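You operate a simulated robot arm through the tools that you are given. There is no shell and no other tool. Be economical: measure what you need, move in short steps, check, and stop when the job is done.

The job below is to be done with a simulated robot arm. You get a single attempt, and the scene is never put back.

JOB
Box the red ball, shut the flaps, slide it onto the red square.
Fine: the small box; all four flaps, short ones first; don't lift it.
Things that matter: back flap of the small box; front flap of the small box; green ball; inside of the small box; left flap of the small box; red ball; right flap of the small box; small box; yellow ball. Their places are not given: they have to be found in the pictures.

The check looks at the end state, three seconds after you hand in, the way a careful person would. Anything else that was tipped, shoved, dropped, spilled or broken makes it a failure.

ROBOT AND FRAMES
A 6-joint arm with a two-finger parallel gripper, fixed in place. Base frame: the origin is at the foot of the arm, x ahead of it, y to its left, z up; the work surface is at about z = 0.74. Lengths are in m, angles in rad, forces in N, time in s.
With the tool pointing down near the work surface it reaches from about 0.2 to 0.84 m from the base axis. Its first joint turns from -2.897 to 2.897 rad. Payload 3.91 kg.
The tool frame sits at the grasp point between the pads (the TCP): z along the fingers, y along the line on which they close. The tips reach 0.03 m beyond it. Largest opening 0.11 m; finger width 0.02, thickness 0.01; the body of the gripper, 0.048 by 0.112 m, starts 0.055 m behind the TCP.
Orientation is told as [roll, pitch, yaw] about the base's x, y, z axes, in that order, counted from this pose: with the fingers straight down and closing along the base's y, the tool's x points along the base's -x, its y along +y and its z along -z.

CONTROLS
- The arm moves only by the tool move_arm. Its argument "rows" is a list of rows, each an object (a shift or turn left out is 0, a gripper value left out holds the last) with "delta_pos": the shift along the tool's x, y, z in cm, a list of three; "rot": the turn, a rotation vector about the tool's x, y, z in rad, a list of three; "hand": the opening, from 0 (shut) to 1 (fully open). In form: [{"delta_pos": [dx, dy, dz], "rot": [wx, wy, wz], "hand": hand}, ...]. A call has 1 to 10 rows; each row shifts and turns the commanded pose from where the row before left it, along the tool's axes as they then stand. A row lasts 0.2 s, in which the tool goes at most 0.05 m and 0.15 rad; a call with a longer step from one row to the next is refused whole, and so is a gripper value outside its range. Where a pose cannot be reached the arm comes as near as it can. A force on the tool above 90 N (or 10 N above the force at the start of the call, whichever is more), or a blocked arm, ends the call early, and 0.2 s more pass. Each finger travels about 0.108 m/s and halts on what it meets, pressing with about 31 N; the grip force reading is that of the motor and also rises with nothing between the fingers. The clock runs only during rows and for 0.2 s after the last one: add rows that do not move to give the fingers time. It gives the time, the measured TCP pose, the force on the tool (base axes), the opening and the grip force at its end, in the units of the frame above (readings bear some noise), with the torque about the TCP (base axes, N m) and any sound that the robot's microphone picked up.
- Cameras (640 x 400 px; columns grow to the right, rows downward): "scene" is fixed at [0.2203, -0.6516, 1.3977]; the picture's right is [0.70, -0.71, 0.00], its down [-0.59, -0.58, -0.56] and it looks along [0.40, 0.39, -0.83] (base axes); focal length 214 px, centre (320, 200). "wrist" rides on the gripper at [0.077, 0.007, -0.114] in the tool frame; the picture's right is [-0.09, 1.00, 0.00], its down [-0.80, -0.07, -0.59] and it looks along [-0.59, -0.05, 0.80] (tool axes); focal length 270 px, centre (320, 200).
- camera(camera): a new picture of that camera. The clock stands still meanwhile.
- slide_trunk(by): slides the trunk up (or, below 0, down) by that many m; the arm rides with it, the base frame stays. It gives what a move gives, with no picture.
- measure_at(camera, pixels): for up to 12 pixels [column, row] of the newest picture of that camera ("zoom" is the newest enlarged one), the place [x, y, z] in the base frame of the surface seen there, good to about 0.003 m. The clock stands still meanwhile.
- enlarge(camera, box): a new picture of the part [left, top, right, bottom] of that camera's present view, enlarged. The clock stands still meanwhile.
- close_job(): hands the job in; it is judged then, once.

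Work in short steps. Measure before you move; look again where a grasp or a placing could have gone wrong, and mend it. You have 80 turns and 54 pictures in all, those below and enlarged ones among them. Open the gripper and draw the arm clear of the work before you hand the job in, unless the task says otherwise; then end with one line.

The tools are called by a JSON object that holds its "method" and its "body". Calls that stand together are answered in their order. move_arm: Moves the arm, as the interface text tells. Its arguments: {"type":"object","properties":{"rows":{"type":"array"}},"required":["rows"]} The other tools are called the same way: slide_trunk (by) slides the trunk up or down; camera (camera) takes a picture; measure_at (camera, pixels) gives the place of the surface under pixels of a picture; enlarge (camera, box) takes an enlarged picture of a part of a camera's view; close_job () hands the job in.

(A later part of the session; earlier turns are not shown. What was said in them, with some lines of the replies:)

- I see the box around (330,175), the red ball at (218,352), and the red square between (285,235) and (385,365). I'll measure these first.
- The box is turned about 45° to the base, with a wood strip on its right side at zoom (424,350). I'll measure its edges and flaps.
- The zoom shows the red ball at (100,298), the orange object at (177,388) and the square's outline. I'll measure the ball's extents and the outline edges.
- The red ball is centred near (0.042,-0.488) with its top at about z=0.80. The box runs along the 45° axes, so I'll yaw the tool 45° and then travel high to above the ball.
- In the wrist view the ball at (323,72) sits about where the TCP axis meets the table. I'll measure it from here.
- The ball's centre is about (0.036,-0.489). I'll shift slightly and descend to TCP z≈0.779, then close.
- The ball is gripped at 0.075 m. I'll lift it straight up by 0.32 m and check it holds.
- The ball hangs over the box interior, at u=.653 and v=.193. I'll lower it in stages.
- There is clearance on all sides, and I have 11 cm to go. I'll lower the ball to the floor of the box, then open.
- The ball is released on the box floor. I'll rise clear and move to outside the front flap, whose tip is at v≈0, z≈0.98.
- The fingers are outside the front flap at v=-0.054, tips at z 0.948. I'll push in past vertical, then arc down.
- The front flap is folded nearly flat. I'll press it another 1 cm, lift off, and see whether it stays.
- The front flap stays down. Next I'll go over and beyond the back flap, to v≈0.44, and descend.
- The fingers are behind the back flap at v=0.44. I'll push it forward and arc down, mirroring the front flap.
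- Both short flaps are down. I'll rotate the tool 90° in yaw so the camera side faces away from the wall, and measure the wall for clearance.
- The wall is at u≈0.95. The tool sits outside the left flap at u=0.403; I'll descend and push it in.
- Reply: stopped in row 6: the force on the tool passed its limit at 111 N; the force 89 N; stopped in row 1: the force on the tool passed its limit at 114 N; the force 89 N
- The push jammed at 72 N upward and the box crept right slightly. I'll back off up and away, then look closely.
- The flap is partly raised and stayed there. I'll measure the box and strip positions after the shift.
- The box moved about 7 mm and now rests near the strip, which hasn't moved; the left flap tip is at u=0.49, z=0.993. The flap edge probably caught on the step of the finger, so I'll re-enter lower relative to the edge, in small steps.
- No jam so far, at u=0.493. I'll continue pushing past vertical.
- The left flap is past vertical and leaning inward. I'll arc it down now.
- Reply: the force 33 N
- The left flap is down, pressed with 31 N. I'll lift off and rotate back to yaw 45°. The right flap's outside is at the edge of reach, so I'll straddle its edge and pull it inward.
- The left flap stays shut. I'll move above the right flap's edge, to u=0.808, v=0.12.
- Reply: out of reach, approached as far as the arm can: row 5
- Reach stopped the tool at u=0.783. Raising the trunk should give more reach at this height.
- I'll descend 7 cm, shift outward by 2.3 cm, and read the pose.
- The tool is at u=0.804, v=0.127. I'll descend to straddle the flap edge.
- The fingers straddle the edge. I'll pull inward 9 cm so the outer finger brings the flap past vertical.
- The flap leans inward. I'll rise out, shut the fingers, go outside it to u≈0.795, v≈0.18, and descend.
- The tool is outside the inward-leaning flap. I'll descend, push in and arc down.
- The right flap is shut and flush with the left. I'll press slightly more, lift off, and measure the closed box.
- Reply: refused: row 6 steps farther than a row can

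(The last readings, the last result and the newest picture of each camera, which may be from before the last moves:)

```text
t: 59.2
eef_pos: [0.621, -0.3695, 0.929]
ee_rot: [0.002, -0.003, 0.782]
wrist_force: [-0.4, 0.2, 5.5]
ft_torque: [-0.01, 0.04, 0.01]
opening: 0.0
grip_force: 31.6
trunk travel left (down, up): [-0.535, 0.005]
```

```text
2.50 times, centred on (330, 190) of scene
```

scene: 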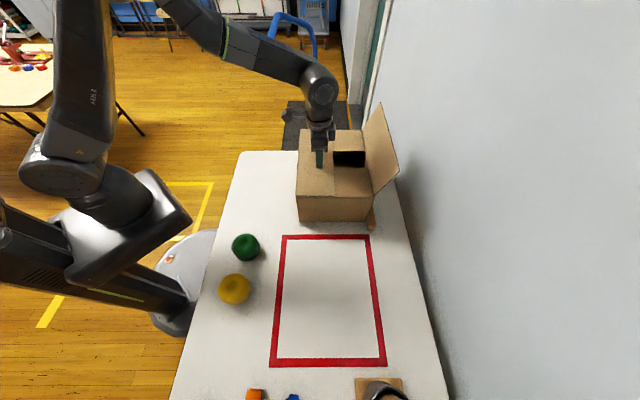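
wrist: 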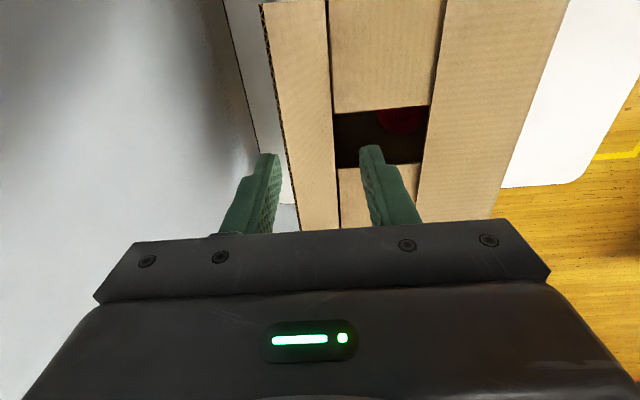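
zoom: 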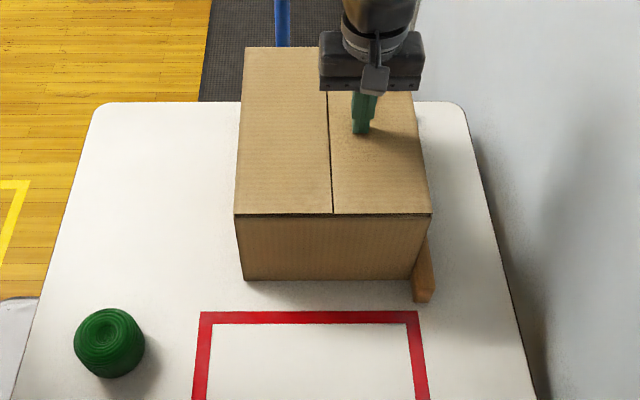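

One row was too long, so the whole call was refused. I'll redo it with shorter steps.

{"method": "move_arm", "body": {"rows": [{"delta_pos": [0, 0, 0.3]}, {}, {"delta_pos": [0, 0, -3]}, {"delta_pos": [0, 0, -4.5]}, {"delta_pos": [0, 0, -4.5]}, {"delta_pos": [-4.5, 0, 0]}, {"delta_pos": [-4.5, 0, 0]}, {"delta_pos": [-4.5, 0, 0]}, {"delta_pos": [-4.5, 0, 0]}, {"delta_pos": [-4.5, 0, 0]}]}}

{"method": "enlarge", "body": {"camera": "scene", "box": [240, 110, 420, 270]}}

{"method": "measure_at", "body": {"camera": "zoom", "pixels": [[247, 277], [410, 277], [237, 212], [428, 212], [244, 50], [402, 52], [331, 130], [425, 240], [416, 298], [430, 298], [430, 280], [415, 282]]}}

```text
t: 61.4
eef_pos: [0.7789, -0.2112, 1.0432]
ee_rot: [0.001, -0.002, 0.785]
wrist_force: [0.1, 0.1, -0.7]
ft_torque: [-0.01, 0.02, 0.01]
opening: 0.0003
grip_force: 31.2
trunk travel left (down, up): [-0.535, 0.005]
```

```text
2.50 times, centred on (330, 190) of scene
```

zoom: 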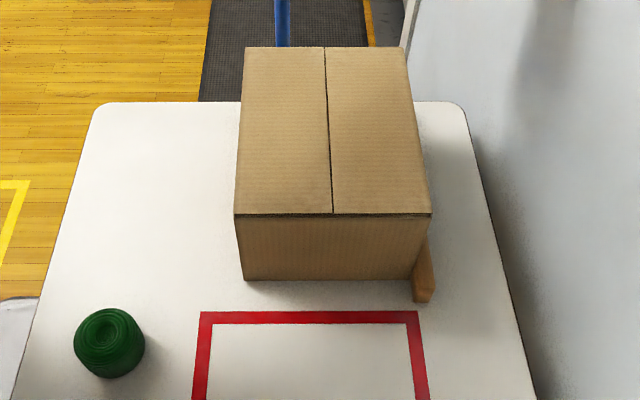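

```text
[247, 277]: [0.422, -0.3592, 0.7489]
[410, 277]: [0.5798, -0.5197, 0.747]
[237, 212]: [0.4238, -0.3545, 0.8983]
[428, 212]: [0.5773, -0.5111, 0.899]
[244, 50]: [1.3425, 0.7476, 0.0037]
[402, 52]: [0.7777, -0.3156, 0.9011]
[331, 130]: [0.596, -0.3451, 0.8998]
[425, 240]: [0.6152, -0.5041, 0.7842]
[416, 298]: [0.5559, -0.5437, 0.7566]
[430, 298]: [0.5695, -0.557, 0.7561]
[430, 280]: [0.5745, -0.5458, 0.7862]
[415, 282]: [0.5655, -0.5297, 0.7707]
```

The box is fully closed, with its right side against the strip at u≈0.777 and its centre at u≈0.664; the target centre is u=0.637. I'll nudge it left off the strip first with two spread fingers from the right, starting by rotating the yaw to -45°.

{"method": "move_arm", "body": {"rows": [{"rot": [0, 0, 0.143], "hand": 0.9}, {"rot": [0, 0, 0.143]}, {"rot": [0, 0, 0.143]}, {"rot": [0, 0, 0.143]}, {"rot": [0, 0, 0.143]}, {"rot": [0, 0, 0.143]}, {"rot": [0, 0, 0.143]}, {"rot": [0, 0, 0.143]}, {"rot": [0, 0, 0.143]}, {"rot": [0, 0, 0.143]}]}}

{"method": "move_arm", "body": {"rows": [{"rot": [0, 0, 0.14]}, {"delta_pos": [0, -4, 0]}, {"delta_pos": [0, -4, 0]}, {"delta_pos": [0, -4, 0]}, {"delta_pos": [0, -4, 0]}, {"delta_pos": [0, -4, 0]}, {"delta_pos": [0, -4.1, 0]}, {}]}}

{"method": "move_arm", "body": {"rows": [{"delta_pos": [-3.3, 0, 0]}, {"delta_pos": [-3.3, 0, 0]}, {"delta_pos": [-3.3, 0, 0]}, {}]}}

```text
t: 63.6
eef_pos: [0.7804, -0.2112, 1.0443]
ee_rot: [0.003, 0.002, -0.647]
wrist_force: [-0.7, 0.0, -0.7]
ft_torque: [0.01, -0.02, 0.01]
opening: 0.0989
grip_force: 0.0
trunk travel left (down, up): [-0.535, 0.005]
```

```text
t: 65.4
eef_pos: [0.6088, -0.3807, 1.0428]
ee_rot: [0.002, 0.003, -0.785]
wrist_force: [-0.8, 0.7, 0.5]
ft_torque: [0.0, -0.02, 0.0]
opening: 0.0989
grip_force: 0.0
trunk travel left (down, up): [-0.535, 0.005]
```

```text
t: 66.4
eef_pos: [0.6792, -0.4496, 1.0433]
ee_rot: [0.002, 0.0, -0.786]
wrist_force: [-0.7, -0.9, -1.3]
ft_torque: [-0.04, -0.01, 0.03]
opening: 0.0992
grip_force: 0.1
trunk travel left (down, up): [-0.535, 0.005]
```

The fingers are at u=0.798, v=0.162, about 1 cm outside the box's right face. I'll descend to TCP z=0.862.

{"method": "move_arm", "body": {"rows": [{"delta_pos": [-0.5, 0, 0]}, {"delta_pos": [0, 0, 4]}, {"delta_pos": [0, 0, 4]}, {"delta_pos": [0, 0, 4]}, {"delta_pos": [0, 0, 3.5]}, {"delta_pos": [0, 0, 2.6]}, {}]}}

{"method": "camera", "body": {"camera": "scene"}}

```text
t: 68.0
eef_pos: [0.6823, -0.4526, 0.8619]
ee_rot: [0.001, 0.003, -0.786]
wrist_force: [-0.8, -0.2, -0.5]
ft_torque: [-0.02, -0.01, 0.02]
opening: 0.0989
grip_force: 0.2
trunk travel left (down, up): [-0.535, 0.005]
```

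```text
21 pictures are left
```

scene: 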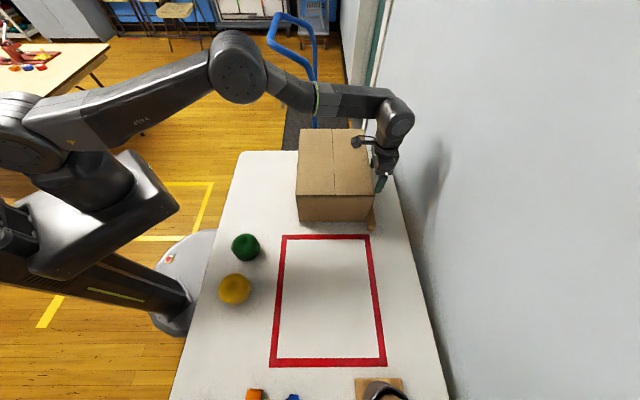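

The fingers are clear and beside the box. I'll push left about 4 cm, slowly.

{"method": "move_arm", "body": {"rows": [{"delta_pos": [0.8, 0, 0]}, {"delta_pos": [0.6, 0, 0]}, {"delta_pos": [0.6, 0, 0]}, {"delta_pos": [0.6, 0, 0]}, {"delta_pos": [0.6, 0, 0]}, {"delta_pos": [0.5, 0, 0]}, {"delta_pos": [0.3, 0, 0]}, {}]}}

{"method": "enlarge", "body": {"camera": "scene", "box": [240, 110, 420, 270]}}

{"method": "measure_at", "body": {"camera": "zoom", "pixels": [[231, 277], [395, 277], [222, 212], [410, 212], [236, 55], [390, 55], [220, 170], [320, 130], [230, 274], [225, 235], [410, 235], [395, 270]]}}

```text
t: 69.8
eef_pos: [0.6533, -0.4254, 0.8634]
ee_rot: [0.002, 0.001, -0.785]
wrist_force: [1.1, -0.4, -0.4]
ft_torque: [0.01, -0.02, -0.02]
opening: 0.0991
grip_force: 0.0
trunk travel left (down, up): [-0.535, 0.005]
```

```text
2.50 times, centred on (330, 190) of scene
```

zoom: 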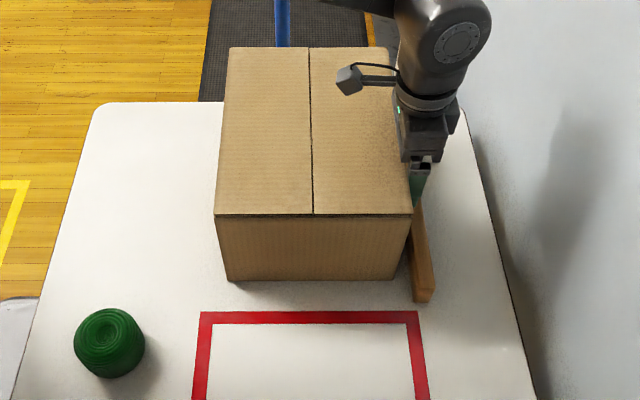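

```text
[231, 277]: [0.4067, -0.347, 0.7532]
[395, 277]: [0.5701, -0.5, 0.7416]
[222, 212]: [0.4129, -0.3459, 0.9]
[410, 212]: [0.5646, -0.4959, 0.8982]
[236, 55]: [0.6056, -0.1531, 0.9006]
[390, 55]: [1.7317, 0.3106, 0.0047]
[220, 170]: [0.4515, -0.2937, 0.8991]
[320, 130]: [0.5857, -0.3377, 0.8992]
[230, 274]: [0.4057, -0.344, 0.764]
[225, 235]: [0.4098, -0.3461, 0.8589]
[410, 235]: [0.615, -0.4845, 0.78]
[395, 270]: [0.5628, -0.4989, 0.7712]
```

The box is off the strip with its centre at u≈0.640 and is square to the axes. I'll nudge 3 mm more, retreat, raise, and rotate back to yaw 45°.

{"method": "move_arm", "body": {"rows": [{"delta_pos": [0.3, 0, 0]}, {}, {"delta_pos": [-2, 0, 0]}, {"delta_pos": [0, 0, -4.5]}, {"delta_pos": [0, 0, -4.5]}, {"delta_pos": [0, 0, -4.5]}, {"delta_pos": [0, 0, -4.5]}, {"delta_pos": [4, 0, 0]}, {"delta_pos": [4, 0, 0]}, {"delta_pos": [4, 0, 0]}]}}

{"method": "move_arm", "body": {"rows": [{"rot": [0, 0, -0.143]}, {"rot": [0, 0, -0.143]}, {"rot": [0, 0, -0.143]}, {"rot": [0, 0, -0.143]}, {"rot": [0, 0, -0.143]}, {"rot": [0, 0, -0.143]}, {"rot": [0, 0, -0.143]}, {"rot": [0, 0, -0.143]}, {"rot": [0, 0, -0.143]}, {"rot": [0, 0, -0.143]}]}}

{"method": "move_arm", "body": {"rows": [{"rot": [0, 0, -0.141]}, {"delta_pos": [-4.2, 0, 0]}, {"delta_pos": [-4.2, 0, 0]}, {"delta_pos": [-4.2, 0, 0]}, {"delta_pos": [-4.2, 0, 0]}, {"delta_pos": [-4.2, 0, 0]}, {}]}}

```text
t: 72.0
eef_pos: [0.5826, -0.3536, 1.0453]
ee_rot: [0.002, 0.0, -0.785]
wrist_force: [0.1, -0.2, 0.2]
ft_torque: [-0.04, 0.01, -0.01]
opening: 0.0988
grip_force: 0.0
trunk travel left (down, up): [-0.535, 0.005]
```

```text
t: 74.2
eef_pos: [0.581, -0.354, 1.0433]
ee_rot: [0.003, -0.001, 0.648]
wrist_force: [-0.5, -0.8, 0.5]
ft_torque: [0.0, 0.01, 0.01]
opening: 0.0989
grip_force: 0.0
trunk travel left (down, up): [-0.535, 0.005]
```

```text
t: 75.8
eef_pos: [0.7297, -0.2045, 1.0446]
ee_rot: [0.003, -0.001, 0.785]
wrist_force: [0.2, -0.7, 0.0]
ft_torque: [-0.02, -0.02, 0.05]
opening: 0.0987
grip_force: 0.1
trunk travel left (down, up): [-0.535, 0.005]
```

The tool is at u=0.661, v=0.371, behind the box. I'll shift 2.4 cm left to centre it and descend to z≈0.862.

{"method": "move_arm", "body": {"rows": [{"delta_pos": [-0.5, 2.4, 0]}, {"delta_pos": [0, 0, 4]}, {"delta_pos": [0, 0, 4]}, {"delta_pos": [0, 0, 4]}, {"delta_pos": [0, 0, 3.5]}, {"delta_pos": [0, 0, 2.7]}, {}]}}

{"method": "enlarge", "body": {"camera": "scene", "box": [240, 100, 420, 260]}}

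{"method": "measure_at", "body": {"camera": "zoom", "pixels": [[228, 302], [395, 300], [220, 237], [408, 237], [236, 76], [228, 290], [396, 290], [312, 290]]}}

```text
t: 77.4
eef_pos: [0.7165, -0.1836, 0.8623]
ee_rot: [0.0, -0.002, 0.785]
wrist_force: [0.0, -0.4, 0.6]
ft_torque: [0.02, 0.0, -0.02]
opening: 0.0993
grip_force: 0.1
trunk travel left (down, up): [-0.535, 0.005]
```

```text
2.50 times, centred on (330, 180) of scene
```

zoom: 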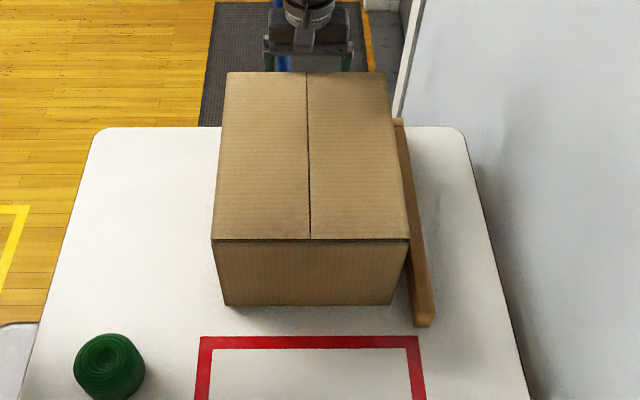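

```text
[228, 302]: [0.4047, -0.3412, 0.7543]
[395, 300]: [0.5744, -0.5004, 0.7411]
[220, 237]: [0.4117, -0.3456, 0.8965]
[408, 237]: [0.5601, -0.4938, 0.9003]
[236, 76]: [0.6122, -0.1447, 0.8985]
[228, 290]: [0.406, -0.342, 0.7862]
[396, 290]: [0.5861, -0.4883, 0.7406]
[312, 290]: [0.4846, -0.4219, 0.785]
```

The tool is centred behind the box at u=0.637. I'll push forward with moderate steps for the first 20 cm.

{"method": "move_arm", "body": {"rows": [{"delta_pos": [2, 0, 0]}, {"delta_pos": [1.5, 0, 0]}, {"delta_pos": [2, 0, 0]}, {"delta_pos": [2, 0, 0]}, {"delta_pos": [2, 0, 0]}, {"delta_pos": [2, 0, 0]}, {"delta_pos": [2, 0, 0]}, {"delta_pos": [2, 0, 0]}, {"delta_pos": [2, 0, 0]}, {"delta_pos": [1.5, 0, 0]}]}}

{"method": "enlarge", "body": {"camera": "scene", "box": [220, 130, 445, 330]}}

```text
t: 79.6
eef_pos: [0.5821, -0.3193, 0.8603]
ee_rot: [0.001, -0.003, 0.785]
wrist_force: [0.9, 0.3, -0.6]
ft_torque: [0.0, 0.0, 0.04]
opening: 0.0989
grip_force: 0.0
trunk travel left (down, up): [-0.535, 0.005]
```

```text
2.00 times, centred on (332, 230) of scene
```

zoom: 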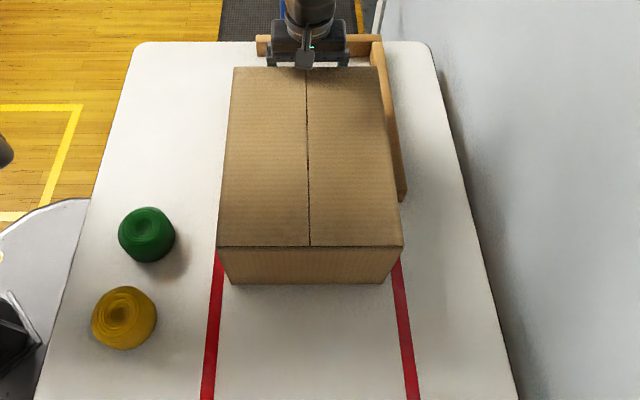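

It is sliding straight, and the balls and the corner fence are untouched. I'll push another 17 cm, then measure.

{"method": "move_arm", "body": {"rows": [{"delta_pos": [1, 0, 0]}, {"delta_pos": [2, 0, 0]}, {"delta_pos": [2, 0, 0]}, {"delta_pos": [2, 0, 0]}, {"delta_pos": [2, 0, 0]}, {"delta_pos": [2, 0, 0]}, {"delta_pos": [2, 0, 0]}, {"delta_pos": [2, 0, 0]}, {"delta_pos": [1.5, 0, 0]}, {"delta_pos": [0.5, 0, 0]}]}}

{"method": "enlarge", "body": {"camera": "scene", "box": [220, 200, 445, 400]}}

```text
t: 81.8
eef_pos: [0.4615, -0.439, 0.8611]
ee_rot: [0.002, -0.003, 0.785]
wrist_force: [0.7, 0.5, 1.2]
ft_torque: [-0.02, -0.01, -0.03]
opening: 0.099
grip_force: 0.1
trunk travel left (down, up): [-0.535, 0.005]
```

```text
2.00 times, centred on (332, 300) of scene
```

zoom: 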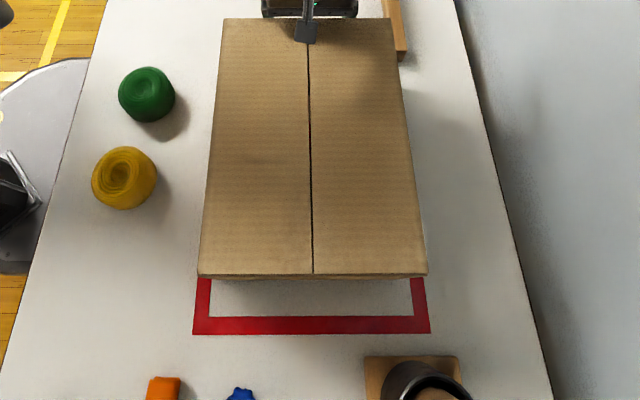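

The box is close now. I'll measure its top edges and the inner tape edge.

{"method": "measure_at", "body": {"camera": "zoom", "pixels": [[204, 270], [312, 270], [423, 270], [226, 24], [385, 24], [223, 22], [300, 316], [300, 334], [320, 278], [206, 200], [412, 200], [222, 300]]}}

```text
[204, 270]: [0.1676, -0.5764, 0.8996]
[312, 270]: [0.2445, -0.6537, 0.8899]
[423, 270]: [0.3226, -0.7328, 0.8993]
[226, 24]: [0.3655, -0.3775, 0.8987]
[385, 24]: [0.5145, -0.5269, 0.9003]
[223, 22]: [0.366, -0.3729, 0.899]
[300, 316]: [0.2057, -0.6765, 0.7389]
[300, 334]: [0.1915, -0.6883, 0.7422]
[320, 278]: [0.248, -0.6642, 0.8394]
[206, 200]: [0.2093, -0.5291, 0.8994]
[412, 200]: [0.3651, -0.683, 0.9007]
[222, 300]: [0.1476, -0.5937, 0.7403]
```

Front face at v≈-0.294 and back at about +0.003; the inner tape spans -0.333 to -0.018. I'll push the remaining 3.0 cm.

{"method": "move_arm", "body": {"rows": [{"delta_pos": [0.8, 0, 0]}, {"delta_pos": [0.8, 0, 0]}, {"delta_pos": [0.8, 0, 0]}, {"delta_pos": [0.6, 0, 0]}, {}]}}

{"method": "move_arm", "body": {"rows": [{"delta_pos": [-3, 0, 0]}, {"delta_pos": [-3, 0, 0]}, {"delta_pos": [0, 0, -4.5]}, {"delta_pos": [0, 0, -4.5]}, {"delta_pos": [0, 0, -4.5]}, {"delta_pos": [0, 0, -4.5]}, {"delta_pos": [-4, 2, 0]}, {"delta_pos": [-4, 2, 0]}, {}]}}

{"method": "enlarge", "body": {"camera": "scene", "box": [220, 200, 445, 400]}}

{"method": "measure_at", "body": {"camera": "zoom", "pixels": [[312, 298], [200, 298], [430, 298], [219, 44], [389, 44], [300, 42], [300, 35], [300, 322], [208, 150], [400, 150], [230, 34], [380, 34]]}}

```text
t: 83.0
eef_pos: [0.4418, -0.4583, 0.8615]
ee_rot: [0.001, -0.002, 0.785]
wrist_force: [1.6, 0.6, 0.1]
ft_torque: [-0.01, 0.02, 0.03]
opening: 0.0994
grip_force: 0.1
trunk travel left (down, up): [-0.535, 0.005]
```

```text
t: 85.0
eef_pos: [0.5084, -0.3337, 1.0409]
ee_rot: [0.003, -0.004, 0.784]
wrist_force: [-0.2, -0.6, 0.6]
ft_torque: [0.01, 0.04, 0.0]
opening: 0.0991
grip_force: 0.1
trunk travel left (down, up): [-0.535, 0.005]
```

```text
2.00 times, centred on (332, 300) of scene
```

zoom: 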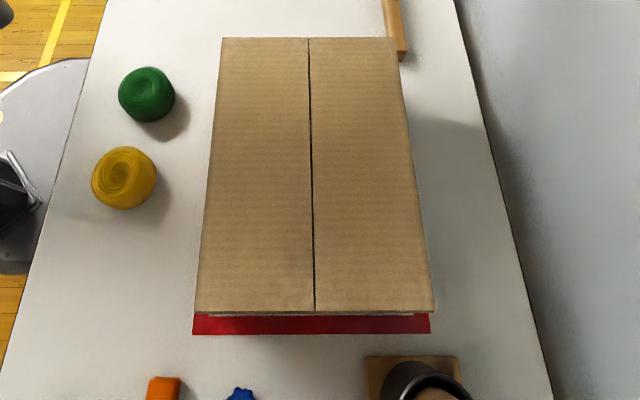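

```text
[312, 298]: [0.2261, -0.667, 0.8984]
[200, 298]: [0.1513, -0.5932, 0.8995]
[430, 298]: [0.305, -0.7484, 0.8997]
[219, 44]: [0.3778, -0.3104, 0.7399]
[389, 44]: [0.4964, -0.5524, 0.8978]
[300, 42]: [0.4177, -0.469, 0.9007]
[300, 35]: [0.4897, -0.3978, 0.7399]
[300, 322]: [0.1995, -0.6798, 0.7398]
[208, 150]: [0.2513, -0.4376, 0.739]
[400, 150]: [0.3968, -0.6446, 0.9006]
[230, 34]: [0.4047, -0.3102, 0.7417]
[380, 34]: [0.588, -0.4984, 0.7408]
```

I'll measure the exact front and back top edges to confirm it is inside the outline.

{"method": "measure_at", "body": {"camera": "zoom", "pixels": [[204, 309], [312, 309], [426, 309], [224, 40], [393, 40], [300, 39], [300, 314], [390, 315], [199, 308], [432, 308]]}}

{"method": "camera", "body": {"camera": "wrist"}}

```text
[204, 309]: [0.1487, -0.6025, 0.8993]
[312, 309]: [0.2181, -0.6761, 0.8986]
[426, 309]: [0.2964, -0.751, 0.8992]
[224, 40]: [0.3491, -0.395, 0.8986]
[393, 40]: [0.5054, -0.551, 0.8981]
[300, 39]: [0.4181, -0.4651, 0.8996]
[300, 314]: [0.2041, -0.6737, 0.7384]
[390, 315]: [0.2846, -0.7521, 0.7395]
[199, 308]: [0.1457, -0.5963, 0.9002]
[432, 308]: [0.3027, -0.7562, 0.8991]
```

```text
15 pictures are left
```

wrist: 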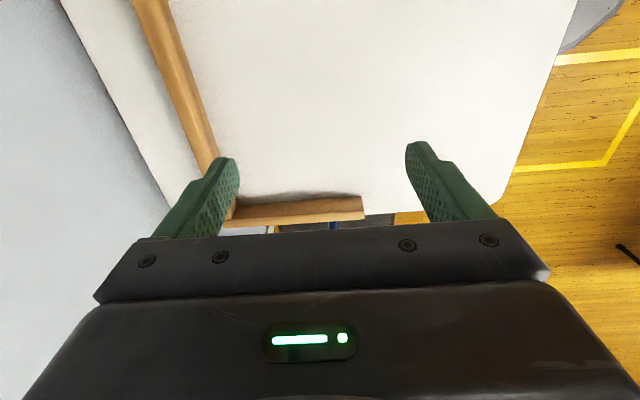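

The box top spans v -0.325 to -0.030 and u 0.525 to 0.749, inside the tape's inner edges (v -0.333 to -0.018, u 0.511 to 0.763). All flaps are flush at z≈0.90, the gripper is open and clear, and nothing else has moved. I'm handing the job in.

{"method": "close_job", "body": {}}

```text
The job is handed in.
```

The red ball is in the small box, all four flaps are shut (short ones first), and the box was slid, not lifted, to sit inside the red square.
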